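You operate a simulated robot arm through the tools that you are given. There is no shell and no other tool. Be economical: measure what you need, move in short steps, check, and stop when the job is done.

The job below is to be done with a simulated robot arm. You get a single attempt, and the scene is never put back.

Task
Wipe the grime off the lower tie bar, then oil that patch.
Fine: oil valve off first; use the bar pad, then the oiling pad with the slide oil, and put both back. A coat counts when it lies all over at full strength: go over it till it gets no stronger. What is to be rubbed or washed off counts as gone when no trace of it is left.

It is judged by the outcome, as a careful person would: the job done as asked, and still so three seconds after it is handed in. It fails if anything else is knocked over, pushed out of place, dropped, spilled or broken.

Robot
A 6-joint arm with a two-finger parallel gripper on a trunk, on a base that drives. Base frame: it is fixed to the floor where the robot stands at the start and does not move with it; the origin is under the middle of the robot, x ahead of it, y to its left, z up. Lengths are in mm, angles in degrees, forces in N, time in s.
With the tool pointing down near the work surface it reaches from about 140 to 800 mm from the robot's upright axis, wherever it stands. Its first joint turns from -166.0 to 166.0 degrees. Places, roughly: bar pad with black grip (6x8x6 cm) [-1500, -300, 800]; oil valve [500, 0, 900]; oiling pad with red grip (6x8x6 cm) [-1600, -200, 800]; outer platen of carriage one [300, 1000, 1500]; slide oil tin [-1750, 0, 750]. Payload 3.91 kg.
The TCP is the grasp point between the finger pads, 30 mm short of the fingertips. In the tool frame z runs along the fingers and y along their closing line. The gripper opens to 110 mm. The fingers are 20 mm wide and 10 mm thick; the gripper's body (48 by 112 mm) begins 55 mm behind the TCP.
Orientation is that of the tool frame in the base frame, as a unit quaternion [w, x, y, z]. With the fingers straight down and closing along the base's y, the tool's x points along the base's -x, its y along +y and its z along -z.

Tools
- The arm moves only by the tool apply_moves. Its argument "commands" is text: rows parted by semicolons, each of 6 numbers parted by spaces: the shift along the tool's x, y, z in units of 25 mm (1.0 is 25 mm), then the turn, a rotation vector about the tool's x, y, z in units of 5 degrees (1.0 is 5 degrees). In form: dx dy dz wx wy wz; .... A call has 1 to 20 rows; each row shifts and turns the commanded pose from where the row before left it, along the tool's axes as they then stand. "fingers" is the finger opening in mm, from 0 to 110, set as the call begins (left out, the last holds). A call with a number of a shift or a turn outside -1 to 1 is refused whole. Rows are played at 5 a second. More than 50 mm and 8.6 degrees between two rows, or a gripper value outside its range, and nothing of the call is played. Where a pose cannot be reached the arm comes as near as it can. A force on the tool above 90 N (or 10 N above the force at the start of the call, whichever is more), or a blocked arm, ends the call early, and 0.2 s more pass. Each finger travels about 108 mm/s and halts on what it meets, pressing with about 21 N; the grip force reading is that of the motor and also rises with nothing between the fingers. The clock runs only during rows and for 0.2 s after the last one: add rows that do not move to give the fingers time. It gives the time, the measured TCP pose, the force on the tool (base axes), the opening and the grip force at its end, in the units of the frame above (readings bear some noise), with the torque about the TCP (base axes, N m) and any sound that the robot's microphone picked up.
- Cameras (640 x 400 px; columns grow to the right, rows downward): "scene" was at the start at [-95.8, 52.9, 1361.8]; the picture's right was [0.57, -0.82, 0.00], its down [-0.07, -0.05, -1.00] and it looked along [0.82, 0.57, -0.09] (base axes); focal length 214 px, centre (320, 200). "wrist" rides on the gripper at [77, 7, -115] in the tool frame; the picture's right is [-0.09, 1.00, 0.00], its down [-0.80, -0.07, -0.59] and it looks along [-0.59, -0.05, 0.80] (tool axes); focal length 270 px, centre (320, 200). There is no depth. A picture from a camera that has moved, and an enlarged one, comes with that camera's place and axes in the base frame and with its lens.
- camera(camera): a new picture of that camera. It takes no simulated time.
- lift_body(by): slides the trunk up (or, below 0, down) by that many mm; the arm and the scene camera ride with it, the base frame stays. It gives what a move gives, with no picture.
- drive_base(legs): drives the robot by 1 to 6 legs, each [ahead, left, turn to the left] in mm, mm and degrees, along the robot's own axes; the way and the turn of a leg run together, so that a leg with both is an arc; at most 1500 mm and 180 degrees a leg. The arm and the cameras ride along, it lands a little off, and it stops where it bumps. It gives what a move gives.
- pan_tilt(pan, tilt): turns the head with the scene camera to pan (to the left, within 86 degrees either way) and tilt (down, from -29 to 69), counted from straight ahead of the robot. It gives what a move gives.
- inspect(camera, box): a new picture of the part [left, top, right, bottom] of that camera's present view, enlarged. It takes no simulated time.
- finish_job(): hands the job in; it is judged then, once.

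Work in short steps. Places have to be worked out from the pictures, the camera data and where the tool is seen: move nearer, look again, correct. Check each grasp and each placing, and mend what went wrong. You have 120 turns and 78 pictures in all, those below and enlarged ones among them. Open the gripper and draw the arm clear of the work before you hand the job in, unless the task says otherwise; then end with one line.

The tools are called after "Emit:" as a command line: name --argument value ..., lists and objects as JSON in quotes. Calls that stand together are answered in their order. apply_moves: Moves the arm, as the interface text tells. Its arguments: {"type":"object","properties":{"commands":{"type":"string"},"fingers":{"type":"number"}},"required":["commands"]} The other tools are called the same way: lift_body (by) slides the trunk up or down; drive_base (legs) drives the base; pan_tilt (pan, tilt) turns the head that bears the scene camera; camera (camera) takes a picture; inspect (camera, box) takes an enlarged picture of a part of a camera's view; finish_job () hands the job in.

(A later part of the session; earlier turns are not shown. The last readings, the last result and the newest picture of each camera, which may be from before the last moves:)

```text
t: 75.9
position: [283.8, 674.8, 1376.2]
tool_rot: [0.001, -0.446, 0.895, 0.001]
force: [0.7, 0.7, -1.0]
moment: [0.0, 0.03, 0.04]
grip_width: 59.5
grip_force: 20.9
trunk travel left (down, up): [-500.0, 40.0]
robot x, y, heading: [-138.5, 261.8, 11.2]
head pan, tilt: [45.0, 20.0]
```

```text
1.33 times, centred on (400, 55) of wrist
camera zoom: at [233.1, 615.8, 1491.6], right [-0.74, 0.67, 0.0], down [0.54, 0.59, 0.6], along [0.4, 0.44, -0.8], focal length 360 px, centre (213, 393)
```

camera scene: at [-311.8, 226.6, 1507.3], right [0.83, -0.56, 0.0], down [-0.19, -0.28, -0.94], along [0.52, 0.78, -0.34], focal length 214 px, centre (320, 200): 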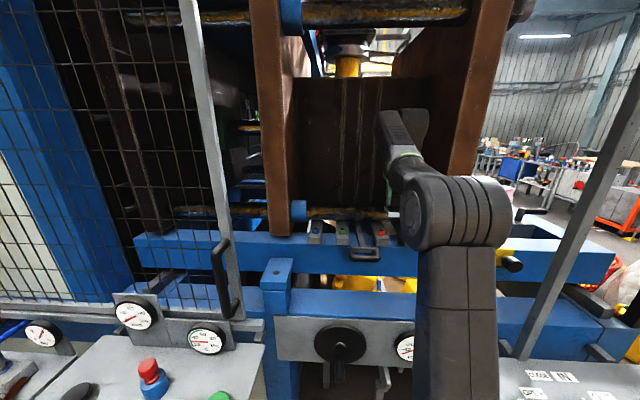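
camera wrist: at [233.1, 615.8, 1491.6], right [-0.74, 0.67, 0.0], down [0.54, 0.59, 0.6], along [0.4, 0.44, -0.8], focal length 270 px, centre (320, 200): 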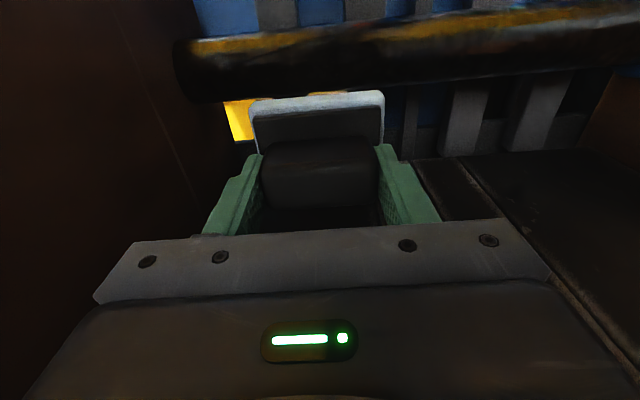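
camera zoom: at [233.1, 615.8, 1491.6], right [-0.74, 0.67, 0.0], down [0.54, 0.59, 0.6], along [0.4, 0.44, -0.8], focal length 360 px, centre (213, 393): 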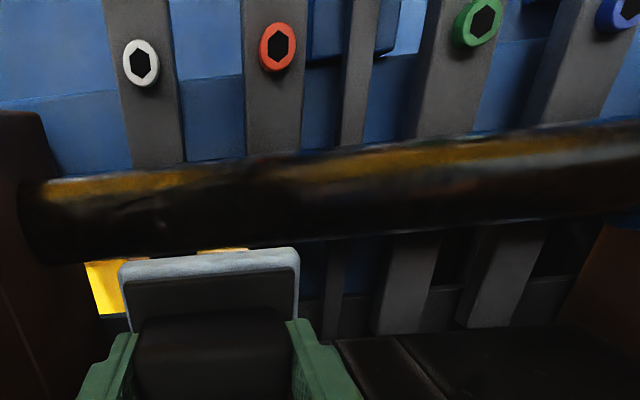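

A duller patch seems to lie at l≈165–270 along the bar (near [225,660]). I check it from the scene camera too.

Emit:
inspect --camera "scene" --box '[250, 190, 410, 290]'

```text
4.00 times, centred on (330, 240) of scene
camera zoom: at [-253.7, 305.1, 1587.3], right [0.83, -0.55, 0.0], down [-0.19, -0.29, -0.94], along [0.52, 0.78, -0.34], focal length 858 px, centre (280, 40)
```

zoom: 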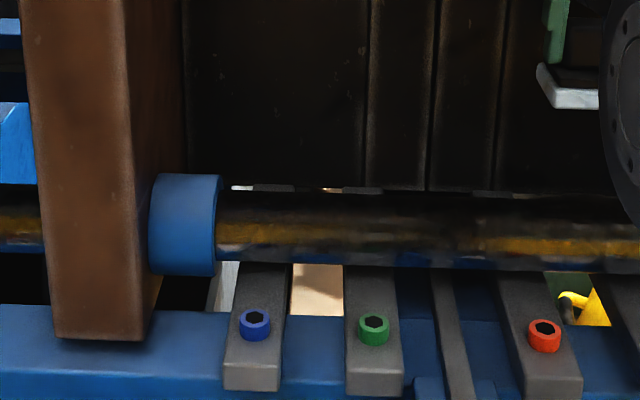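

The yellow stripe is partly a mirror reflection, so I need another viewpoint. I shift 100 mm left along the bar and look again.

Emit:
apply_moves --commands "0 1 0 0 0 0;0 1 0.5 0 0 0;0 1 0.5 0 0 0;0 1 0 0 0 0"

Emit:
inspect --camera "wrist" --box '[100, 0, 580, 120]'

```text
t: 76.9
position: [204.2, 733.6, 1352.7]
tool_rot: [0.002, -0.445, 0.895, 0.002]
force: [-0.4, -0.2, -1.0]
moment: [0.02, 0.0, 0.02]
grip_width: 59.7
grip_force: 20.5
trunk travel left (down, up): [-500.0, 40.0]
robot x, y, heading: [-140.7, 261.9, 11.4]
head pan, tilt: [45.0, 20.0]
```

```text
1.33 times, centred on (340, 60) of wrist
camera zoom: at [152.4, 675.1, 1467.6], right [-0.74, 0.67, 0.0], down [0.54, 0.59, 0.6], along [0.4, 0.44, -0.8], focal length 360 px, centre (293, 387)
```

zoom: 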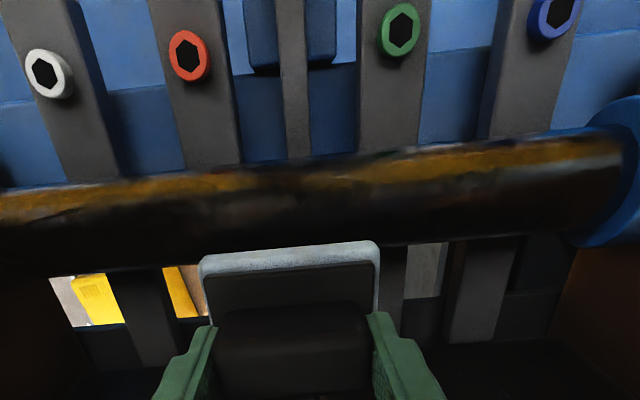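

The interruption is near l≈250–300 in this view. I zoom tightly to look for real texture.

Emit:
inspect --camera "wrist" --box '[220, 90, 400, 200]'

Emit:
inspect --camera "wrist" --box '[200, 90, 460, 230]'

```text
3.56 times, centred on (310, 145) of wrist
camera zoom: at [152.4, 675.1, 1467.6], right [-0.74, 0.67, 0.0], down [0.54, 0.59, 0.6], along [0.4, 0.44, -0.8], focal length 961 px, centre (356, 396)
```

zoom: 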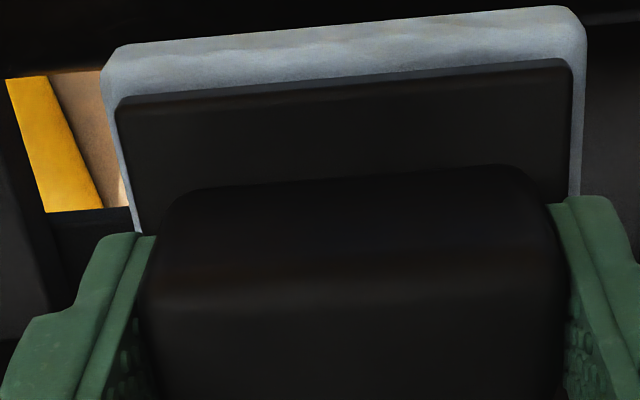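

```text
2.46 times, centred on (330, 160) of wrist
camera zoom: at [152.4, 675.1, 1467.6], right [-0.74, 0.67, 0.0], down [0.54, 0.59, 0.6], along [0.4, 0.44, -0.8], focal length 665 px, centre (295, 298)
```

zoom: 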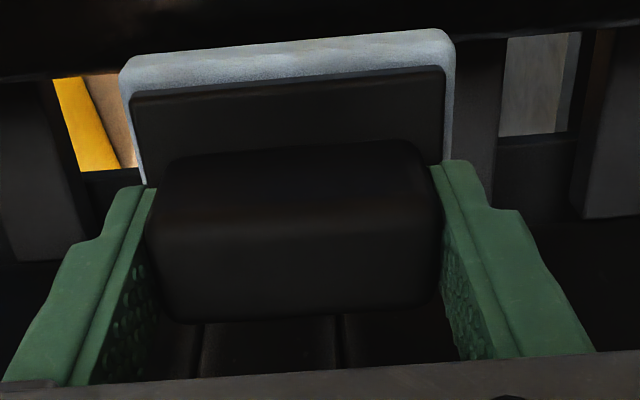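

I mis-aimed the boxes; the bar is at raw rows 20–100. One tight zoom there.

Emit:
inspect --camera "wrist" --box '[220, 5, 400, 117]'

```text
3.56 times, centred on (310, 61) of wrist
camera zoom: at [152.4, 675.1, 1467.6], right [-0.74, 0.67, 0.0], down [0.54, 0.59, 0.6], along [0.4, 0.44, -0.8], focal length 961 px, centre (356, 694)
```

zoom: 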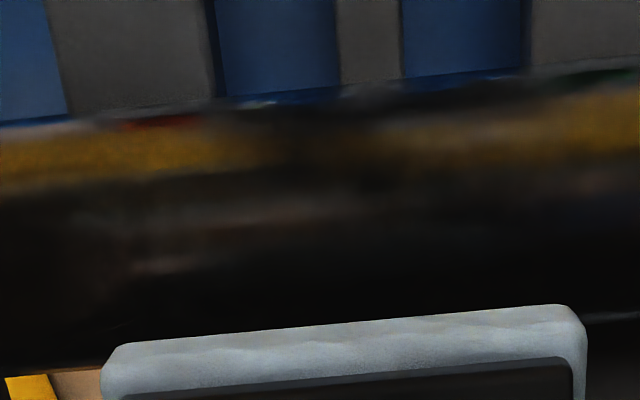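

Inconclusive: mostly reflections. I pull the arm back to get an unobstructed close head view of the bar.

Emit:
apply_moves --commands "1 -0.5 0 0 0 0;1 -0.5 0 0 0 0;1 -0.5 0 0 0 0;1 -0.5 0 0 0 0;1 -0.5 0 0 0 0;1 -0.5 0 0 0 0;1 -0.5 0 0 0 0;1 -0.5 0 0 0 0;1 -0.5 0 0 0 0;1 -0.5 0 0 0 0;1 -0.5 0 0 0 0;1 -0.5 0 0 0 0;1 -0.5 0 0 0 0;1 -0.5 0 0 0 0;1 -0.5 0 0 0 0;1 -0.5 0 0 0 0"

Emit:
pan_tilt --pan 35 --tilt 30

Emit:
camera --camera "scene"

```text
t: 80.3
position: [126.3, 304.8, 1351.6]
tool_rot: [-0.001, -0.468, 0.884, 0.001]
force: [-0.1, -0.6, -1.0]
moment: [-0.01, 0.0, 0.02]
grip_width: 59.5
grip_force: 21.1
trunk travel left (down, up): [-500.0, 40.0]
robot x, y, heading: [-138.6, 256.6, 11.2]
head pan, tilt: [45.0, 20.0]
```

```text
t: 81.1
position: [124.6, 305.9, 1351.3]
tool_rot: [-0.001, -0.47, 0.883, 0.001]
force: [0.3, 0.0, -1.6]
moment: [0.0, -0.02, 0.02]
grip_width: 59.6
grip_force: 21.4
trunk travel left (down, up): [-500.0, 40.0]
robot x, y, heading: [-137.7, 259.9, 11.3]
head pan, tilt: [35.0, 30.0]
```

```text
34 pictures are left
camera scene: at [-251.5, 298.1, 1571.3], right [0.8, -0.61, 0.0], down [-0.3, -0.4, -0.87], along [0.53, 0.69, -0.5], focal length 214 px, centre (320, 200)
```

scene: 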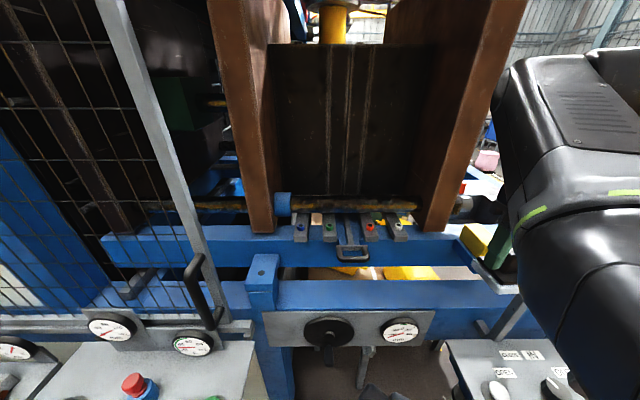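

Unobstructed. Tight zoom on the bar.

Emit:
inspect --camera "scene" --box '[285, 165, 425, 245]'

```text
4.57 times, centred on (355, 205) of scene
camera zoom: at [-251.5, 298.1, 1571.3], right [0.8, -0.61, 0.0], down [-0.3, -0.4, -0.87], along [0.53, 0.69, -0.5], focal length 980 px, centre (160, 177)
```

zoom: 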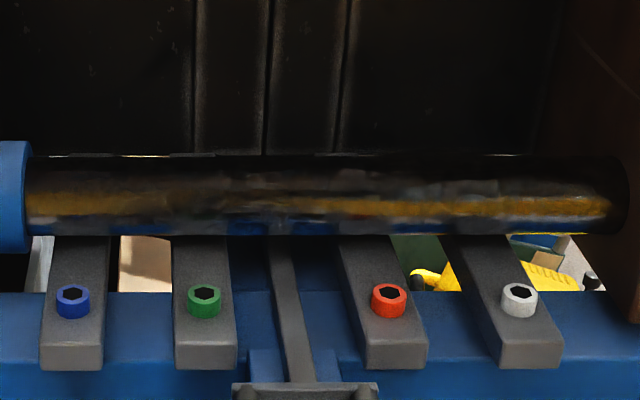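

The zoom shows an irregular grey-brown patch with ragged edges at about l≈275–350 (centre ≈[138,711]), on the front-top face. I go above the bar there.

Emit:
apply_moves --commands "0 0 0 0 0 0.6;-0.94 0.605 0 0 0 0;-0.94 0.605 0 0 0 0;-0.94 0.605 0 0 0 0;-0.94 0.605 0 0 0 0;-0.94 0.605 0 0 0 0;-0.94 0.605 0 0 0 0;-0.94 0.605 0 0 0 0;-0.94 0.605 0 0 0 0;-0.94 0.605 0 0 0 0;-0.94 0.605 0 0 0 0;-0.94 0.605 0 0 0 0;-0.94 0.605 0 0 0 0;-0.94 0.605 0 0 0 0;-0.94 0.605 0 0 0 0;-0.94 0.605 0 0 0 0;0 0 0 0 0 0"

Emit:
camera --camera "wrist"

```text
t: 84.7
position: [177.2, 712.1, 1354.7]
tool_rot: [0.002, -0.421, 0.907, 0.002]
force: [0.4, 0.1, 0.1]
moment: [0.03, -0.01, -0.01]
grip_width: 59.7
grip_force: 20.8
trunk travel left (down, up): [-500.0, 40.0]
robot x, y, heading: [-138.9, 257.6, 11.2]
head pan, tilt: [35.0, 30.0]
```

```text
32 pictures are left
camera wrist: at [122.3, 655.5, 1467.6], right [-0.71, 0.71, 0.0], down [0.57, 0.56, 0.6], along [0.42, 0.42, -0.8], focal length 270 px, centre (320, 200)
```

wrist: 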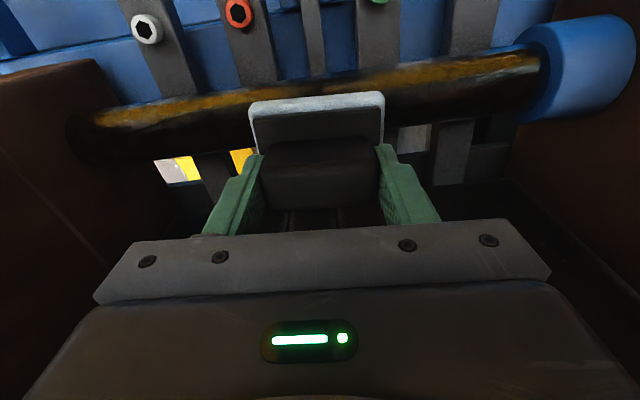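

The bar lies just ahead as predicted (n≈668). I correct the yaw and descend slowly onto the bar top.

Emit:
apply_moves --commands "0.2 0 0 0 0 -0.6;0 0 1 0 0 0;0 0 0.8 0 0 0;0 0 0.2 0 0 0"

Emit:
apply_moves --commands "0 0 0.15 0 0 0;0 0 0.15 0 0 0;0 0 0 0 0 0"

```text
t: 85.7
position: [172.1, 705.7, 1301.2]
tool_rot: [0.002, -0.446, 0.895, 0.002]
force: [-0.2, 0.0, -0.6]
moment: [-0.03, -0.01, -0.01]
grip_width: 59.7
grip_force: 20.4
trunk travel left (down, up): [-500.0, 40.0]
robot x, y, heading: [-137.7, 259.5, 11.4]
head pan, tilt: [35.0, 30.0]
```

```text
t: 86.5
position: [173.5, 704.3, 1296.5]
tool_rot: [0.004, -0.445, 0.895, 0.002]
force: [4.2, 4.9, 28.6]
moment: [-0.04, -0.12, 0.03]
grip_width: 60.1
grip_force: 21.4
trunk travel left (down, up): [-500.0, 40.0]
robot x, y, heading: [-141.9, 262.2, 11.5]
head pan, tilt: [35.0, 30.0]
```

Contact at z≈1296.5 with 29 N, just as calculated. I wipe back and forth along the bar top.

Emit:
apply_moves --commands "0 0.8 0 0 0 0;0 0.8 0 0 0 0;0 0.8 0 0 0 0;0 0.8 0 0 0 0;0 -0.8 0 0 0 0;0 -0.8 0 0 0 0;0 -0.8 0 0 0 0;0 -0.8 0 0 0 0;0 -0.8 0 0 0 0;0 -0.8 0 0 0 0;0 0.8 0 0 0 0;0 0.8 0 0 0 0;0 0.8 0 0 0 0;0 0.8 0 0 0 0;0 0.8 0 0 0 0;0 0.8 0 0 0 0"

Emit:
inspect --camera "scene" --box '[285, 165, 425, 245]'

```text
t: 89.9
position: [109.4, 751.4, 1297.1]
tool_rot: [0.002, -0.445, 0.896, 0.004]
force: [5.9, -4.5, 28.6]
moment: [-0.64, -0.76, -0.02]
grip_width: 59.6
grip_force: 21.2
trunk travel left (down, up): [-500.0, 40.0]
robot x, y, heading: [-140.4, 260.0, 11.1]
head pan, tilt: [35.0, 30.0]
```

```text
4.57 times, centred on (355, 205) of scene
camera zoom: at [-243.6, 288.4, 1571.5], right [0.72, -0.69, 0.0], down [-0.35, -0.36, -0.87], along [0.6, 0.63, -0.5], focal length 980 px, centre (160, 177)
```

zoom: 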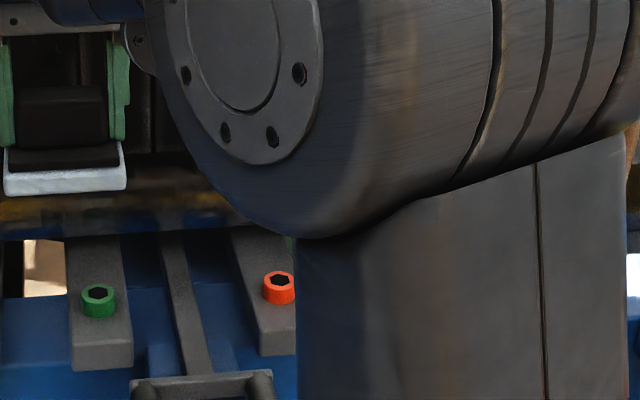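

Next the front-top face: I lift, back off and tilt the tool 45° forward.

Emit:
apply_moves --commands "0 0 -1 0 0 0;0 0 -1 0 0 0;1 0 0 0 0 0;1 0 0 0 0 0;1 0 0 0 0 0;0 0 0 0 -1 0;0 0 0 0 -1 0;0 0 0 0 -1 0;0 0 0 0 -1 0;0 0 0 0 -1 0;0 0 0 0 -1 0;0 0 0 0 -1 0;0 0 0 0 -1 0;0 0 0 0 -1 0;0 0 0 0 0 0"

Emit:
camera --camera "wrist"

```text
t: 93.1
position: [63.3, 694.7, 1344.5]
tool_rot: [0.344, -0.411, 0.826, 0.172]
force: [0.5, -0.6, -1.2]
moment: [0.01, -0.02, 0.0]
grip_width: 59.9
grip_force: 20.9
trunk travel left (down, up): [-500.0, 40.0]
robot x, y, heading: [-140.8, 262.2, 11.4]
head pan, tilt: [35.0, 30.0]
```

```text
30 pictures are left
camera wrist: at [-23.9, 589.3, 1370.8], right [-0.76, 0.65, 0.06], down [0.14, 0.07, 0.99], along [0.64, 0.76, -0.14], focal length 270 px, centre (320, 200)
```

wrist: 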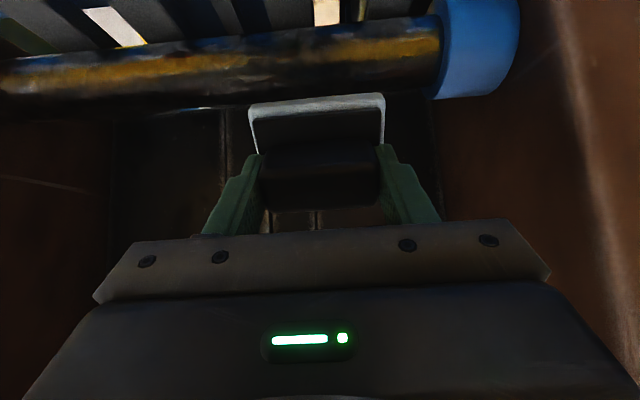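

This angle shows the bar's front well. I zoom on it.

Emit:
inspect --camera "wrist" --box '[150, 0, 450, 120]'

```text
2.13 times, centred on (300, 60) of wrist
camera zoom: at [-23.9, 589.3, 1370.8], right [-0.76, 0.65, 0.06], down [0.14, 0.07, 0.99], along [0.64, 0.76, -0.14], focal length 577 px, centre (363, 499)
```

zoom: 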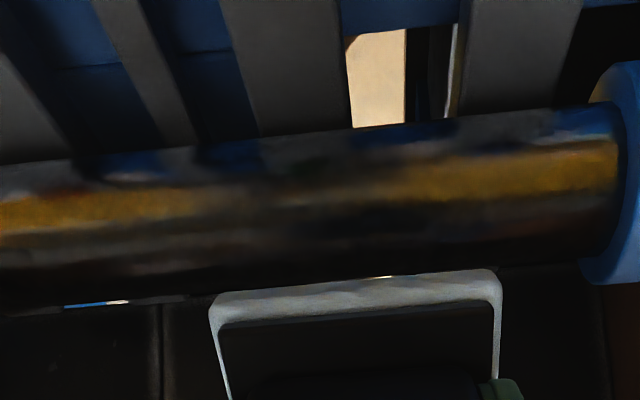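

Most of what I see is reflection, but the texture is ragged over the bar's middle, about l≈150–350. I'll wipe that whole stretch at several angles, now at 45° front.

Emit:
apply_moves --commands "0.8 0 0.6 0 0 0;0.73 0 0.8 0 0 0;0 0 0.5 0 0 0;0 0 0.3 0 0 0;0 0 0.15 0 0 0;0 0 0.15 0 0 0;0 0 0 0 0 0"

```text
t: 94.7
position: [74.2, 708.0, 1273.3]
tool_rot: [0.344, -0.412, 0.826, 0.173]
force: [-1.4, -0.8, -0.3]
moment: [-0.02, 0.08, 0.06]
grip_width: 59.5
grip_force: 20.5
trunk travel left (down, up): [-500.0, 40.0]
robot x, y, heading: [-142.4, 260.8, 11.1]
head pan, tilt: [35.0, 30.0]
```

Emit:
apply_moves --commands "0 0 0.15 0 0 0;0 0 0.15 0 0 0;0 0 0 0 0 0"

```text
t: 95.5
position: [74.7, 707.8, 1272.6]
tool_rot: [0.347, -0.411, 0.825, 0.174]
force: [-15.6, -18.7, 26.6]
moment: [0.34, -0.43, -0.15]
grip_width: 59.9
grip_force: 20.7
trunk travel left (down, up): [-500.0, 40.0]
robot x, y, heading: [-135.9, 256.9, 11.3]
head pan, tilt: [35.0, 30.0]
```

Contact at 45° with about 36 N. I stroke along the bar from l≈363 to 175 and back.

Emit:
apply_moves --commands "0 -0.95 0 0 0 0;0 -0.95 0 0 0 0;0 -0.95 0 0 0 0;0 -0.95 0 0 0 0;0 -0.95 0 0 0 0;0 -0.95 0 0 0 0;0 -0.95 0 0 0 0;0 -0.95 0 0 0 0;0 0.95 0 0 0 0;0 0.95 0 0 0 0;0 0.95 0 0 0 0;0 0.95 0 0 0 0;0 0.95 0 0 0 0;0 0.95 0 0 0 0;0 0.95 0 0 0 0;0 0.95 0 0 0 0"

Emit:
apply_moves --commands "0 0 -1 0 0 0;0 0 -1 0 0 0;-0.5 0 -1 0 0 0;-0.5 0 0 0 0 0;-0.5 0 0 0 0 0"

Emit:
camera --camera "wrist"

```text
t: 98.9
position: [76.7, 704.9, 1271.2]
tool_rot: [0.347, -0.41, 0.825, 0.175]
force: [-6.8, -36.8, 31.6]
moment: [0.1, -0.86, -0.86]
grip_width: 59.6
grip_force: 21.0
trunk travel left (down, up): [-500.0, 40.0]
robot x, y, heading: [-139.8, 262.8, 11.6]
head pan, tilt: [35.0, 30.0]
```

```text
t: 100.1
position: [60.7, 691.1, 1347.7]
tool_rot: [0.344, -0.411, 0.827, 0.172]
force: [-0.2, 0.9, -1.1]
moment: [-0.02, 0.0, -0.02]
grip_width: 59.6
grip_force: 21.0
trunk travel left (down, up): [-500.0, 40.0]
robot x, y, heading: [-139.0, 263.4, 11.2]
head pan, tilt: [35.0, 30.0]
```

```text
28 pictures are left
camera wrist: at [-25.6, 586.1, 1372.9], right [-0.76, 0.65, 0.06], down [0.14, 0.07, 0.99], along [0.64, 0.76, -0.15], focal length 270 px, centre (320, 200)
```

wrist: 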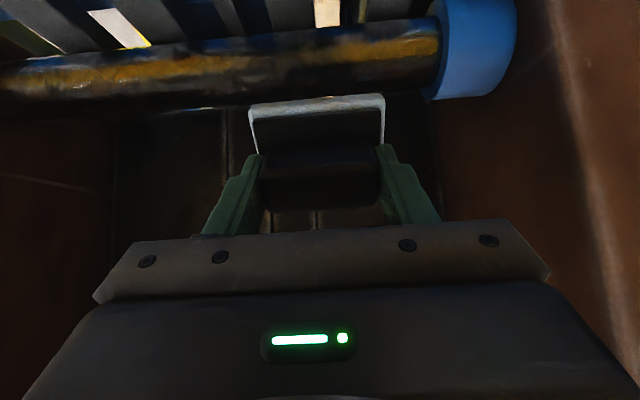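

I zoom at the same box to compare with the earlier picture.

Emit:
inspect --camera "wrist" --box '[0, 0, 300, 120]'

Emit:
inspect --camera "wrist" --box '[150, 0, 450, 120]'

```text
2.13 times, centred on (150, 60) of wrist
camera zoom: at [-25.6, 586.1, 1372.9], right [-0.76, 0.65, 0.06], down [0.14, 0.07, 0.99], along [0.64, 0.76, -0.15], focal length 577 px, centre (683, 499)
```

zoom: 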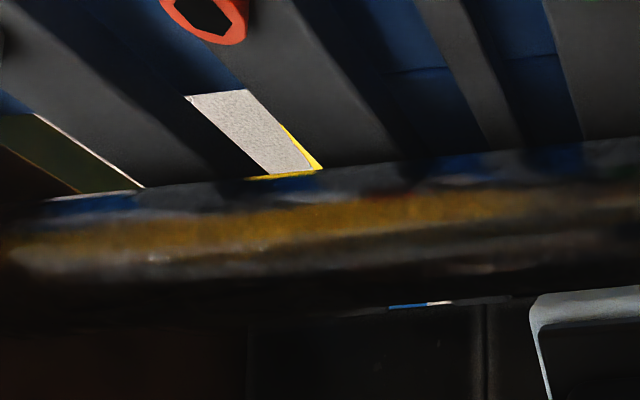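

```text
2.13 times, centred on (300, 60) of wrist
camera zoom: at [-25.6, 586.1, 1372.9], right [-0.76, 0.65, 0.06], down [0.14, 0.07, 0.99], along [0.64, 0.76, -0.15], focal length 577 px, centre (363, 499)
```

zoom: 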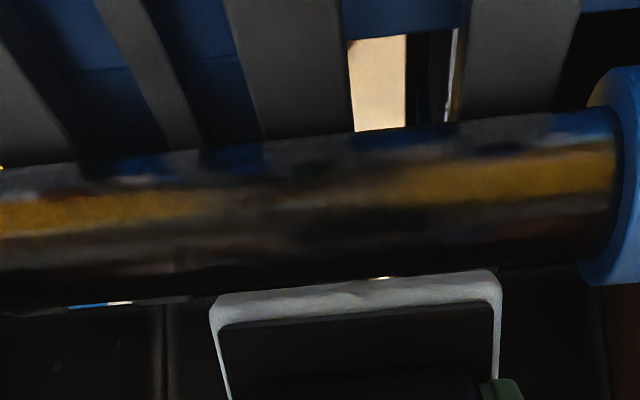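

The middle dull spot looks like the robot's own reflection and has hardly changed. I retract to the former pose for a direct before/after head view.

Emit:
apply_moves --commands "0.55 -0.81 -0.55 0 0 0;0.55 -0.81 -0.55 0 0 0;0.55 -0.81 -0.55 0 0 0;0.55 -0.81 -0.55 0 0 0;0.55 -0.81 -0.55 0 0 0;0.55 -0.81 -0.55 0 0 0;0.55 -0.81 -0.55 0 0 0;0.55 -0.81 -0.55 0 0 0;0.55 -0.81 -0.55 0 0 0;0.55 -0.81 -0.55 0 0 0;0.55 -0.81 -0.55 0 0 0;0.55 -0.81 -0.55 0 0 0;0.55 -0.81 -0.55 0 0 0;0.55 -0.81 -0.55 0 0 0"

Emit:
inspect --camera "scene" --box '[285, 165, 425, 245]'

```text
t: 102.6
position: [60.6, 432.9, 1347.5]
tool_rot: [0.31, -0.557, 0.734, 0.234]
force: [0.7, -0.8, -0.1]
moment: [0.0, -0.03, 0.0]
grip_width: 59.5
grip_force: 21.3
trunk travel left (down, up): [-500.0, 40.0]
robot x, y, heading: [-138.3, 259.4, 11.4]
head pan, tilt: [35.0, 30.0]
stopped in row 12: the arm was blocked; the commanded pose is now the measured one
```

```text
4.57 times, centred on (355, 205) of scene
camera zoom: at [-244.3, 291.9, 1571.0], right [0.72, -0.69, 0.0], down [-0.35, -0.36, -0.87], along [0.6, 0.63, -0.5], focal length 980 px, centre (160, 177)
```

zoom: 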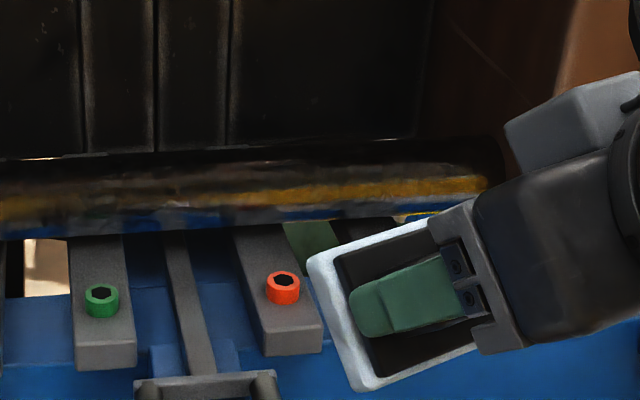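

Nothing changed there; those marks are reflections. In my earlier overhead zoom at l≈230–300 there was a faint matte smear on the top, so I level the tool and return to that pose to compare.

Emit:
apply_moves --commands "0 0 0 0.17 0.907 0.407;0 0 0 0.17 0.907 0.407;0 0 0 0.17 0.907 0.407;0 0 0 0.17 0.907 0.407;0 0 0 0.17 0.907 0.407;0 0 0 0.17 0.907 0.407;0 0 0 0.17 0.907 0.407;0 0 0 0.17 0.907 0.407;0 0 0 0.17 0.907 0.407;0 0 0 0.17 0.907 0.407;0 0 0 0 0 0"

```text
t: 105.0
position: [61.9, 431.1, 1347.2]
tool_rot: [-0.001, -0.443, 0.897, -0.002]
force: [-1.0, -0.5, -1.4]
moment: [0.02, 0.0, -0.03]
grip_width: 59.8
grip_force: 21.1
trunk travel left (down, up): [-500.0, 40.0]
robot x, y, heading: [-134.4, 259.6, 11.7]
head pan, tilt: [35.0, 30.0]
```

Level again. I move to the earlier overhead pose.

Emit:
apply_moves --commands "-0.936 0.192 -0.015 0 0 0;-0.936 0.192 -0.015 0 0 0;-0.936 0.192 -0.015 0 0 0;-0.936 0.192 -0.015 0 0 0;-0.936 0.192 -0.015 0 0 0;-0.936 0.192 -0.015 0 0 0;-0.936 0.192 -0.015 0 0 0;-0.936 0.192 -0.015 0 0 0;-0.936 0.192 -0.015 0 0 0;-0.936 0.192 -0.015 0 0 0;-0.936 0.192 -0.015 0 0 0;-0.936 0.192 -0.015 0 0 0;-0.936 0.192 -0.015 0 0 0;-0.936 0.192 -0.015 0 0 0;0 0 0 0 0 0"

Emit:
inspect --camera "wrist" --box '[100, 0, 580, 120]'

```text
t: 108.2
position: [206.3, 732.2, 1352.8]
tool_rot: [-0.001, -0.442, 0.897, -0.002]
force: [-0.1, 0.0, -1.0]
moment: [0.02, -0.02, -0.01]
grip_width: 59.5
grip_force: 21.3
trunk travel left (down, up): [-500.0, 40.0]
robot x, y, heading: [-139.0, 258.7, 11.2]
head pan, tilt: [35.0, 30.0]
```

```text
1.33 times, centred on (340, 60) of wrist
camera zoom: at [155.0, 675.3, 1468.2], right [-0.74, 0.67, 0.0], down [0.54, 0.6, 0.59], along [0.4, 0.44, -0.81], focal length 360 px, centre (293, 387)
```

zoom: 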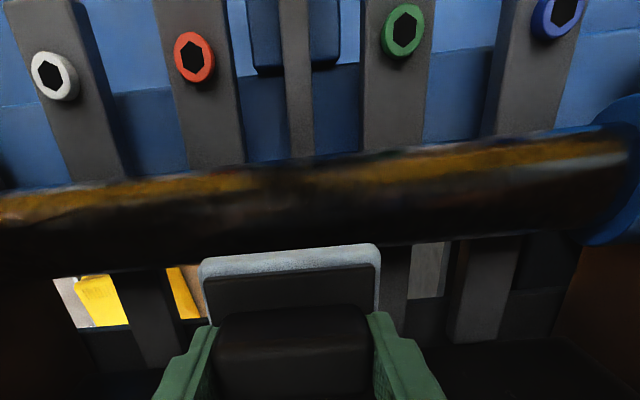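

The robot's own mirror image explains the dull spot in every view. I retract the arm the same way as before for an exact before/after look from the head.

Emit:
apply_moves --commands "1 -0.5 0 0 0 0;1 -0.5 0 0 0 0;1 -0.5 0 0 0 0;1 -0.5 0 0 0 0;1 -0.5 0 0 0 0;1 -0.5 0 0 0 0;1 -0.5 0 0 0 0;1 -0.5 0 0 0 0;1 -0.5 0 0 0 0;1 -0.5 0 0 0 0;1 -0.5 0 0 0 0;1 -0.5 0 0 0 0;1 -0.5 0 0 0 0;1 -0.5 0 0 0 0;1 -0.5 0 0 0 0;1 -0.5 0 0 0 0"

Emit:
pan_tilt --pan 35 --tilt 30

Emit:
inspect --camera "scene" --box '[285, 165, 425, 245]'

```text
t: 111.8
position: [143.9, 303.7, 1335.6]
tool_rot: [-0.052, -0.449, 0.892, -0.001]
force: [-0.5, 0.0, -0.6]
moment: [-0.05, -0.01, -0.04]
grip_width: 59.6
grip_force: 21.1
trunk travel left (down, up): [-500.0, 40.0]
robot x, y, heading: [-138.1, 259.0, 11.3]
head pan, tilt: [35.0, 30.0]
stopped in row 16: the arm was blocked; the commanded pose is now the measured one
```

```text
t: 112.4
position: [142.1, 303.0, 1334.3]
tool_rot: [-0.05, -0.45, 0.892, 0.0]
force: [-0.1, -0.2, -1.3]
moment: [-0.01, 0.0, 0.0]
grip_width: 59.8
grip_force: 20.4
trunk travel left (down, up): [-500.0, 40.0]
robot x, y, heading: [-138.1, 258.4, 11.4]
head pan, tilt: [35.0, 30.0]
```

```text
4.57 times, centred on (355, 205) of scene
camera zoom: at [-226.2, 265.3, 1567.6], right [0.44, -0.9, 0.0], down [-0.48, -0.23, -0.85], along [0.76, 0.37, -0.53], focal length 980 px, centre (160, 177)
```

zoom: 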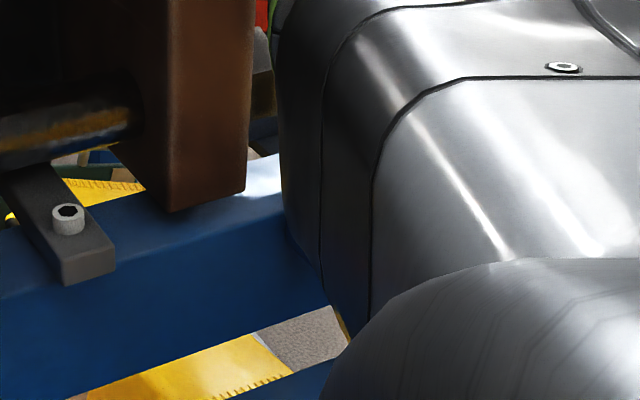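

The head view got deflected by the arm's posture. I ease the arm forward and pan further left.

Emit:
apply_moves --commands "-0.5 0.5 -1 0 0 0;-0.5 0.5 -1 0 0 0;0 0.5 -0.5 0 0 0"

Emit:
pan_tilt --pan 50 --tilt 30

Emit:
camera --camera "scene"

```text
t: 113.2
position: [136.4, 350.5, 1373.0]
tool_rot: [-0.048, -0.449, 0.892, -0.001]
force: [-0.3, 0.3, -0.4]
moment: [-0.01, 0.01, 0.04]
grip_width: 59.4
grip_force: 20.6
out of reach, approached as far as the arm can: row 2, 3
trunk travel left (down, up): [-500.0, 40.0]
robot x, y, heading: [-137.0, 259.8, 11.5]
head pan, tilt: [35.0, 30.0]
```

```text
t: 114.0
position: [138.9, 350.4, 1373.4]
tool_rot: [-0.048, -0.449, 0.892, -0.001]
force: [-0.1, -0.5, -0.3]
moment: [-0.02, 0.01, 0.0]
grip_width: 59.6
grip_force: 20.6
trunk travel left (down, up): [-500.0, 40.0]
robot x, y, heading: [-140.3, 256.6, 11.5]
head pan, tilt: [50.0, 30.0]
```

```text
22 pictures are left
camera scene: at [-230.2, 274.7, 1571.1], right [0.54, -0.84, 0.0], down [-0.42, -0.27, -0.87], along [0.73, 0.46, -0.5], focal length 214 px, centre (320, 200)
```

scene: 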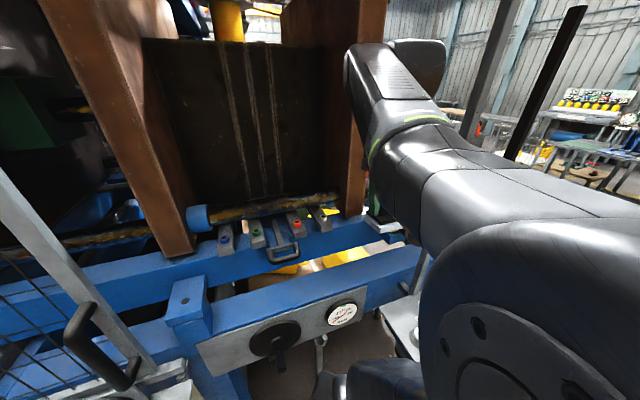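

The bar is visible at (205–340, 195–220). I zoom there.

Emit:
inspect --camera "scene" --box '[205, 170, 345, 250]'

```text
4.57 times, centred on (275, 210) of scene
camera zoom: at [-230.2, 274.7, 1571.1], right [0.54, -0.84, 0.0], down [-0.42, -0.27, -0.87], along [0.73, 0.46, -0.5], focal length 980 px, centre (526, 154)
```

zoom: 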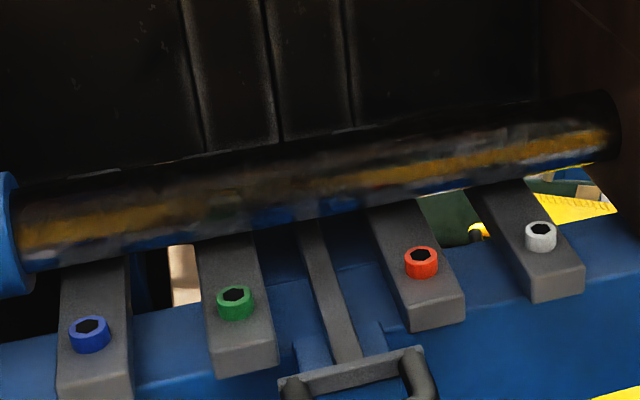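

No distinct patch shows on the front, so any grime is likely on the top. I'll wipe systematically at more angles, starting with 22°: re-tilt, then approach from the right end.

Emit:
apply_moves --commands "0 0.8 0 0.08 -0.9 0.015;0 0.8 0 0.08 -0.9 0.015;0 0 0 0.08 -0.9 0.015;0 0 0 0.08 -0.9 0.015;0 0 0 0.08 -0.9 0.015;0 0 0 0.08 -0.9 0.015;0 0 0 0 0 0"

```text
t: 115.6
position: [106.6, 372.6, 1374.5]
tool_rot: [0.172, -0.434, 0.88, 0.086]
force: [-0.2, -1.0, -1.3]
moment: [0.0, 0.0, 0.01]
grip_width: 59.5
grip_force: 20.7
trunk travel left (down, up): [-500.0, 40.0]
robot x, y, heading: [-143.1, 257.4, 11.4]
head pan, tilt: [50.0, 30.0]
```

Tilt is 22°. I approach the bar at l≈137.

Emit:
apply_moves --commands "-0.82 0 0.554 0 0 0;-0.82 0 0.554 0 0 0;-0.82 0 0.554 0 0 0;-0.82 0 0.554 0 0 0;-0.82 0 0.554 0 0 0;-0.82 0 0.554 0 0 0;-0.82 0 0.554 0 0 0;-0.82 0 0.554 0 0 0;-0.82 0 0.554 0 0 0;-0.82 0 0.554 0 0 0;-0.82 0 0.554 0 0 0;0 0 0.5 0 0 0;0 0 0.4 0 0 0;0 0 0 0 0 0"

Emit:
camera --camera "wrist"

```text
t: 118.6
position: [274.5, 595.2, 1298.5]
tool_rot: [0.173, -0.434, 0.88, 0.086]
force: [0.3, -1.0, -1.3]
moment: [0.01, 0.01, -0.02]
grip_width: 59.5
grip_force: 20.9
trunk travel left (down, up): [-500.0, 40.0]
robot x, y, heading: [-137.1, 255.8, 11.3]
head pan, tilt: [50.0, 30.0]
```

```text
20 pictures are left
camera wrist: at [199.2, 506.6, 1375.5], right [-0.74, 0.67, 0.03], down [0.37, 0.37, 0.85], along [0.56, 0.65, -0.52], focal length 270 px, centre (320, 200)
```

wrist: 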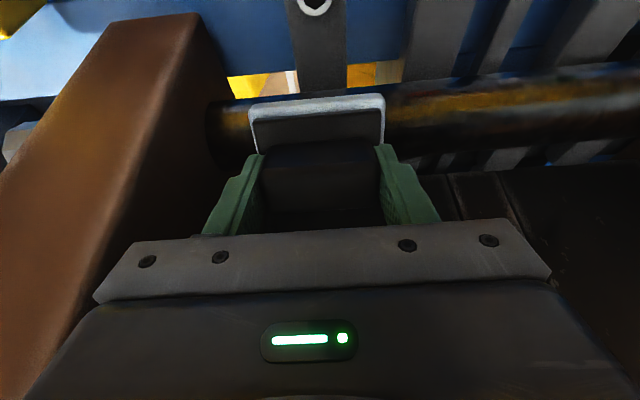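

Just above contact. I press and stroke left along the full bar.

Emit:
apply_moves --commands "0 0 0.16 0 0 0;0 0 0.16 0 0 0;0 0 0.14 0 0 0;0 0 0 0 0 0"

```text
t: 119.6
position: [274.0, 593.9, 1294.1]
tool_rot: [0.179, -0.434, 0.879, 0.087]
force: [-0.7, -3.2, 52.8]
moment: [0.88, -0.08, 0.2]
grip_width: 59.6
grip_force: 20.6
trunk travel left (down, up): [-500.0, 40.0]
robot x, y, heading: [-139.2, 260.7, 11.3]
head pan, tilt: [50.0, 30.0]
```

Contact (53 N, slightly much). I ease 2 mm and stroke along to l≈420 and back.

Emit:
apply_moves --commands "0 0 -0.08 0 0 0;0 0.95 0 0 0 0;0 0.95 0 0 0 0;0 0.95 0 0 0 0;0 0.95 0 0 0 0;0 0.95 0 0 0 0;0 0.95 0 0 0 0;0 0.95 0 0 0 0;0 0.95 0 0 0 0;0 0.95 0 0 0 0;0 0.95 0 0 0 0;0 0.95 0 0 0 0;0 0.95 0 0 0 0;0 0 0 0 0 0"

Emit:
apply_moves --commands "0 -0.95 0 0 0 0;0 -0.95 0 0 0 0;0 -0.95 0 0 0 0;0 -0.95 0 0 0 0;0 -0.95 0 0 0 0;0 -0.95 0 0 0 0;0 -0.95 0 0 0 0;0 -0.95 0 0 0 0;0 -0.95 0 0 0 0;0 -0.95 0 0 0 0;0 -0.95 0 0 0 0;0 -0.95 0 0 0 0;0 0 0 0 0 0"

```text
t: 122.6
position: [47.9, 763.3, 1293.1]
tool_rot: [0.175, -0.434, 0.879, 0.089]
force: [0.8, -21.9, 39.6]
moment: [-0.55, -0.53, -0.28]
grip_width: 59.5
grip_force: 21.1
trunk travel left (down, up): [-500.0, 40.0]
robot x, y, heading: [-138.5, 258.9, 11.4]
head pan, tilt: [50.0, 30.0]
```

```text
t: 125.4
position: [269.7, 592.4, 1293.1]
tool_rot: [0.177, -0.434, 0.879, 0.086]
force: [-24.8, -5.5, 44.7]
moment: [0.74, 1.03, 0.49]
grip_width: 59.7
grip_force: 20.6
trunk travel left (down, up): [-500.0, 40.0]
robot x, y, heading: [-140.3, 259.3, 11.4]
head pan, tilt: [50.0, 30.0]
```

Now the top itself over the full length: lift, level, and press on at l≈140.

Emit:
apply_moves --commands "0 0 -1 0 0 0;0 0 -0.4 0 0 0;0 0 0 0 0.89 0;0 0 0 0 0.89 0;0 0 0 0 0.89 0;0 0 0 0 0.89 0;0 0 0 0 0.89 0;-0.95 0 0 0 0 0;-0.95 0 0 0 0 0;0 0 0.5 0 0 0;0 0 0.4 0 0 0;0 0 0 0 0 0"

```text
t: 128.0
position: [295.7, 621.5, 1299.0]
tool_rot: [-0.001, -0.443, 0.896, 0.0]
force: [0.3, 0.3, -0.2]
moment: [0.0, 0.02, 0.02]
grip_width: 59.6
grip_force: 21.0
trunk travel left (down, up): [-500.0, 40.0]
robot x, y, heading: [-138.3, 261.9, 11.2]
head pan, tilt: [50.0, 30.0]
```

Emit:
apply_moves --commands "0 0 0.12 0 0 0;0 0 0.12 0 0 0;0 0.95 0 0 0 0;0 0.95 0 0 0 0;0 0.95 0 0 0 0;0 0.95 0 0 0 0;0 0.95 0 0 0 0;0 0.95 0 0 0 0;0 0.95 0 0 0 0;0 0.95 0 0 0 0;0 0.95 0 0 0 0;0 0.95 0 0 0 0;0 0.95 0 0 0 0;0 0.95 0 0 0 0;0 0 0 0 0 0"

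Emit:
apply_moves --commands "0 -0.95 0 0 0 0;0 -0.95 0 0 0 0;0 -0.95 0 0 0 0;0 -0.95 0 0 0 0;0 -0.95 0 0 0 0;0 -0.95 0 0 0 0;0 -0.95 0 0 0 0;0 -0.95 0 0 0 0;0 -0.95 0 0 0 0;0 -0.95 0 0 0 0;0 -0.95 0 0 0 0;0 -0.95 0 0 0 0;0 0 0 0 0 0"

```text
t: 131.2
position: [70.4, 791.8, 1297.9]
tool_rot: [0.001, -0.441, 0.897, 0.002]
force: [12.8, -10.3, 46.9]
moment: [-0.74, -0.82, -0.06]
grip_width: 59.8
grip_force: 20.9
trunk travel left (down, up): [-500.0, 40.0]
robot x, y, heading: [-140.5, 258.7, 11.3]
head pan, tilt: [50.0, 30.0]
```

```text
t: 134.0
position: [290.2, 624.0, 1297.3]
tool_rot: [0.002, -0.443, 0.896, -0.001]
force: [-11.5, 7.7, 41.6]
moment: [0.54, 0.46, 0.08]
grip_width: 59.5
grip_force: 21.4
trunk travel left (down, up): [-500.0, 40.0]
robot x, y, heading: [-138.6, 260.4, 11.3]
head pan, tilt: [50.0, 30.0]
```

I go to the very first overhead pose (W1) and repeat the same zoom for a true before/after.

Emit:
apply_moves --commands "0 0 -1 0 0 0;0 0 -1 0 0 0;-0.74 0.7 -1 0 0 0;-0.74 0.7 -0.16 0 0 0;0 0 0 0 0 0"

Emit:
inspect --camera "wrist" --box '[160, 0, 640, 110]'

```text
t: 135.2
position: [289.8, 673.3, 1369.8]
tool_rot: [-0.001, -0.442, 0.897, 0.0]
force: [-0.1, -0.8, -0.6]
moment: [-0.02, 0.01, -0.04]
grip_width: 59.7
grip_force: 20.5
trunk travel left (down, up): [-500.0, 40.0]
robot x, y, heading: [-140.9, 260.4, 11.3]
head pan, tilt: [50.0, 30.0]
```

```text
1.33 times, centred on (400, 55) of wrist
camera zoom: at [238.5, 615.4, 1484.5], right [-0.74, 0.68, 0.0], down [0.54, 0.59, 0.59], along [0.4, 0.44, -0.81], focal length 360 px, centre (213, 393)
```

zoom: 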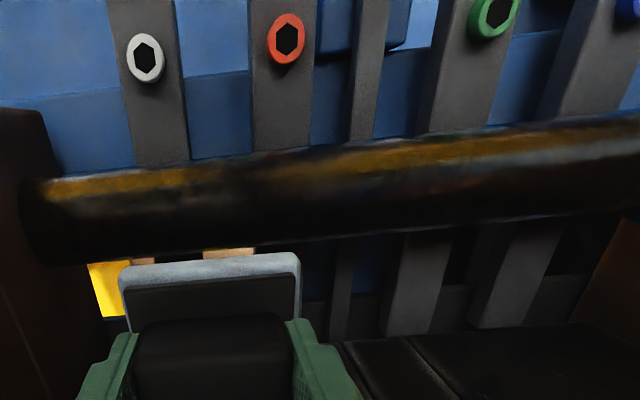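

The stripe is now smooth and continuous where it was ragged and broken before, so grime has come off around l≈165–350. To be thorough I also do the rear-top (-12°).

Emit:
apply_moves --commands "0 0 0 0 0.8 0;0 0 0 0 0.8 0;0 0 0 0 0.8 0;0.19 0 1 0 0 0;0.19 0 1 0 0 0;0 0 0.35 0 0 0;0 0 0.5 0 0 0;0 0 0.2 0 0 0;0 0 0.2 0 0 0;0 0 0 0 0 0"

```text
t: 136.2
position: [263.0, 640.9, 1297.5]
tool_rot: [-0.078, -0.441, 0.893, -0.041]
force: [-4.5, -2.2, 23.4]
moment: [-0.06, 0.91, 0.03]
grip_width: 59.8
grip_force: 21.0
out of reach, approached as far as the arm can: row 1, 2, 3
trunk travel left (down, up): [-500.0, 40.0]
robot x, y, heading: [-137.9, 261.2, 11.6]
head pan, tilt: [50.0, 30.0]
stopped in row 5: the force on the tool passed its limit at 108 N (the readings are from after the stop); the commanded pose is now the measured one
```

Reach is limited, but the pad is in contact at about -10° tilt with 23 N. I stroke left and back here.

Emit:
apply_moves --commands "0 0.95 0.05 0 0 0;0 0.95 0 0 0 0;0 0.95 0 0 0 0;0 0.95 0 0 0 0;0 0.95 0 0 0 0;0 0.95 0 0 0 0;0 0.95 0 0 0 0;0 0.95 0 0 0 0;0 0.95 0 0 0 0;0 0.95 0 0 0 0;0 -0.95 0 0 0 0;0 -0.95 0 0 0 0;0 -0.95 0 0 0 0;0 -0.95 0 0 0 0;0 -0.95 0 0 0 0;0 -0.95 0 0 0 0;0 -0.95 0 0 0 0;0 -0.95 0 0 0 0;0 -0.95 0 0 0 0;0 -0.95 0 0 0 0"

```text
t: 140.4
position: [258.8, 640.3, 1297.8]
tool_rot: [-0.075, -0.441, 0.893, -0.041]
force: [-15.3, 11.7, 56.7]
moment: [1.57, 1.43, 0.1]
grip_width: 59.5
grip_force: 20.6
trunk travel left (down, up): [-500.0, 40.0]
robot x, y, heading: [-138.5, 258.8, 11.5]
head pan, tilt: [50.0, 30.0]
```

Next, the front at about 60°: lift, back off, tilt.

Emit:
apply_moves --commands "0 0 -1 0 0 0;0 0 -1 0 0 0;1 0 0 0 0 0;1 0 0 0 0 0;1 0 0 0 -1 0;1 0 0 0 -1 0;0 0 0 0 -1 0;0 0 0 0 -1 0;0 0 0 0 -1 0;0 0 0 0 -1 0;0 0 0 0 -1 0;0 0 0 0 -1 0;0 0 0 0 -1 0;0 0 0 0 -1 0;0 0 0 0 -1 0;0 0 0 0 -1 0;0 0 0 0 -1 0;0 0 0 0 -0.9 0;0 0 0 0 0 0"

```text
t: 144.4
position: [203.3, 564.6, 1340.5]
tool_rot: [0.444, -0.385, 0.779, 0.218]
force: [0.2, 0.0, -1.0]
moment: [-0.06, -0.01, 0.0]
grip_width: 59.8
grip_force: 20.6
out of reach, approached as far as the arm can: row 2
trunk travel left (down, up): [-500.0, 40.0]
robot x, y, heading: [-138.0, 258.7, 11.3]
head pan, tilt: [50.0, 30.0]
```

Emit:
apply_moves --commands "0.8 0 0.47 0 0 0;0.8 0 0.47 0 0 0;0.82 0 0.46 0 0 0;0 0 0.5 0 0 0;0 0 0.4 0 0 0;0 0 0.2 0 0 0;0 0 0.15 0 0 0;0 0 0 0 0 0"

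```text
t: 146.2
position: [222.3, 586.3, 1253.1]
tool_rot: [0.445, -0.385, 0.779, 0.217]
force: [-4.2, -5.3, -0.9]
moment: [-0.02, 0.05, 0.2]
grip_width: 59.4
grip_force: 20.7
trunk travel left (down, up): [-500.0, 40.0]
robot x, y, heading: [-136.9, 264.1, 11.3]
head pan, tilt: [50.0, 30.0]
```

Touching. I press slightly and stroke left and back.

Emit:
apply_moves --commands "0 0 0.15 0 0 0;0 1 0.04 0 0 0;0 1 0 0 0 0;0 1 0 0 0 0;0 1 0 0 0 0;0 1 0 0 0 0;0 1 0 0 0 0;0 1 0 0 0 0;0 1 0 0 0 0;0 1 0 0 0 0;0 -1 0 0 0 0;0 -1 0 0 0 0;0 -1 0 0 0 0;0 -1 0 0 0 0;0 -1 0 0 0 0;0 -1 0 0 0 0;0 -1 0 0 0 0;0 -1 0 0 0 0;0 -1 0 0 0 0"

```text
t: 150.2
position: [219.9, 586.8, 1253.8]
tool_rot: [0.446, -0.385, 0.778, 0.218]
force: [-22.9, -15.3, 11.6]
moment: [0.68, 0.25, 1.54]
grip_width: 59.9
grip_force: 21.0
trunk travel left (down, up): [-500.0, 40.0]
robot x, y, heading: [-138.8, 260.8, 11.2]
head pan, tilt: [50.0, 30.0]
```

I back off and take one look at the wiped bar from this side.

Emit:
apply_moves --commands "0 0 -1 0 0 0;0 0 -1 0 0 0;-0.8 0 -1 0 0 0;-0.8 0 0 0 1 0;-0.8 0 0 0 1 0;-0.8 0 0 0 1 0;0 0 0 0 0 0"

Emit:
inspect --camera "wrist" --box '[200, 0, 640, 130]'

```text
t: 151.8
position: [210.8, 573.2, 1353.3]
tool_rot: [0.338, -0.411, 0.83, 0.166]
force: [1.0, 0.2, -0.6]
moment: [0.0, 0.02, 0.0]
grip_width: 59.6
grip_force: 21.1
trunk travel left (down, up): [-500.0, 40.0]
robot x, y, heading: [-136.8, 260.7, 11.3]
head pan, tilt: [50.0, 30.0]
```

```text
1.45 times, centred on (420, 65) of wrist
camera zoom: at [124.3, 470.7, 1382.3], right [-0.75, 0.66, 0.06], down [0.15, 0.09, 0.98], along [0.64, 0.75, -0.16], focal length 393 px, centre (174, 396)
```

zoom: 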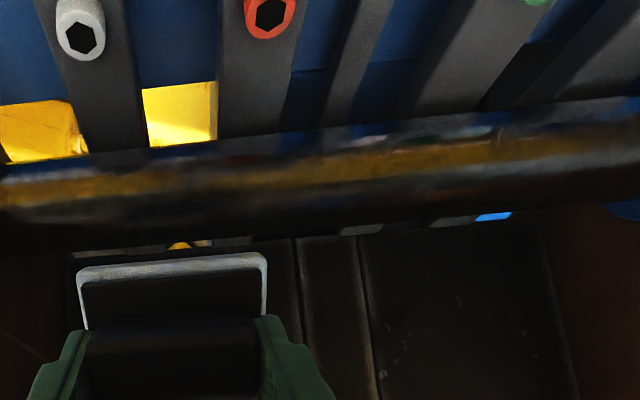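

The stripe looks smooth and continuous now. One more pass at 33° to leave no gap between the strips.

Emit:
apply_moves --commands "0 0 0 0 0.75 0;0 0 0 0 0.75 0;0.16 0 0 0 0.75 0;0 0 1 0 0 0;0 0 1 0 0 0;0 0 0.9 0 0 0;0 0 0.17 0 0 0;0 0 0.16 0 0 0;0 0 0.08 0 0 0;0 1 0 0 0 0;0 1 0 0 0 0;0 1 0 0 0 0;0 1 0 0 0 0;0 1 0 0 0 0;0 1 0 0 0 0;0 1 0 0 0 0;0 1 0 0 0 0;0 1 0 0 0 0;0 0 0 0 0 0"

Emit:
apply_moves --commands "0 -1 0 0 0 0;0 -1 0 0 0 0;0 -1 0 0 0 0;0 -1 0 0 0 0;0 -1 0 0 0 0;0 -1 0 0 0 0;0 -1 0 0 0 0;0 -1 0 0 0 0;0 -1 0 0 0 0;0 0 0 0 0 0"

```text
t: 155.8
position: [56.8, 738.5, 1287.7]
tool_rot: [0.258, -0.424, 0.859, 0.128]
force: [-7.7, -36.7, 34.4]
moment: [-0.36, 0.11, -0.06]
grip_width: 59.7
grip_force: 20.9
trunk travel left (down, up): [-500.0, 40.0]
robot x, y, heading: [-137.7, 258.0, 11.3]
head pan, tilt: [50.0, 30.0]
```

```text
t: 158.0
position: [233.7, 600.2, 1285.1]
tool_rot: [0.257, -0.425, 0.859, 0.125]
force: [-22.6, -12.9, 21.8]
moment: [0.43, 0.88, 0.97]
grip_width: 60.0
grip_force: 21.3
trunk travel left (down, up): [-500.0, 40.0]
robot x, y, heading: [-138.4, 261.8, 11.2]
head pan, tilt: [50.0, 30.0]
```

Wiping done. I lift, level the tool and pull back.

Emit:
apply_moves --commands "0 0 -1 0 0 0;0 0 -1 0 0 0;0 0 0 0 0.95 0;0 0 0 0 0.95 0;0 0 0 0 0.95 0;0 0 0 0 0.95 0;0 0 0 0 0.95 0;0 0 0 0 0.95 0;0 0 0 0 0.9 0;1 0 0 0 0 0;1 0 0 0 0 0;1 0 0 0 0 0;1 0 0 0 0 0"

Emit:
drive_base --legs '[[-223, -201, 0], [0, 0, -90], [0, 0, -90]]'

```text
t: 160.8
position: [160.1, 506.1, 1327.7]
tool_rot: [0.001, -0.442, 0.897, -0.002]
force: [-0.2, 0.5, -0.5]
moment: [-0.01, 0.0, 0.0]
grip_width: 59.6
grip_force: 21.1
trunk travel left (down, up): [-500.0, 40.0]
robot x, y, heading: [-140.8, 259.4, 11.3]
head pan, tilt: [50.0, 30.0]
```

```text
t: 170.6
position: [-615.5, -228.2, 1326.3]
tool_rot: [-0.002, 0.899, 0.439, 0.0]
force: [-0.7, 0.3, -1.1]
moment: [0.02, -0.01, 0.01]
grip_width: 59.5
grip_force: 21.1
trunk travel left (down, up): [-500.0, 40.0]
robot x, y, heading: [-313.1, 18.0, -168.9]
head pan, tilt: [50.0, 30.0]
```

I drive to the bench and lower the trunk.

Emit:
drive_base --legs '[[776, -187, 0]]'

Emit:
lift_body --by -250

```text
t: 174.9
position: [-1423.8, -178.1, 1326.5]
tool_rot: [-0.001, 0.904, 0.427, 0.0]
force: [-0.1, -0.6, -0.3]
moment: [0.04, -0.05, 0.01]
grip_width: 59.8
grip_force: 20.2
trunk travel left (down, up): [-500.0, 40.0]
robot x, y, heading: [-1118.1, 57.2, -170.4]
head pan, tilt: [50.0, 30.0]
```

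```text
t: 177.4
position: [-1423.2, -177.2, 1076.4]
tool_rot: [-0.001, 0.904, 0.427, 0.0]
force: [0.4, -0.7, -0.7]
moment: [0.0, 0.01, 0.01]
grip_width: 59.8
grip_force: 21.2
trunk travel left (down, up): [-250.0, 290.0]
robot x, y, heading: [-1116.1, 56.5, -170.6]
head pan, tilt: [50.0, 30.0]
```

I align the yaw and go above the pad's place, then down to z≈870.

Emit:
apply_moves --commands "0 0 0 0 0 -0.3;-0.9 0.23 0 0 0 0;-0.9 0.23 0 0 0 0;-0.9 0.23 0 0 0 0;-0.92 0.22 1 0 0 0;0 0 1 0 0 0;0 0 1 0 0 0;0 0 1 0 0 0;0 0 1 0 0 0;0 0 1 0 0 0;0 0 1 0 0 0;0 0 1 0 0 0;0 0 0.2 0 0 0;0 0 0 0 0 0"

Emit:
camera --camera "wrist"

```text
t: 180.4
position: [-1460.9, -262.8, 873.0]
tool_rot: [-0.002, 0.898, 0.44, -0.001]
force: [0.0, 0.2, -2.4]
moment: [-0.02, -0.01, 0.0]
grip_width: 59.7
grip_force: 21.3
trunk travel left (down, up): [-250.0, 290.0]
robot x, y, heading: [-1115.5, 59.2, -170.5]
head pan, tilt: [50.0, 30.0]
```

```text
17 pictures are left
camera wrist: at [-1408.4, -207.8, 986.8], right [0.73, -0.68, 0.0], down [-0.55, -0.59, 0.59], along [-0.41, -0.43, -0.8], focal length 270 px, centre (320, 200)
```

wrist: 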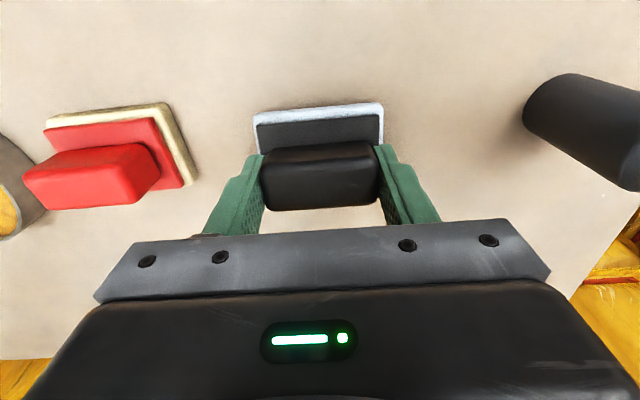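

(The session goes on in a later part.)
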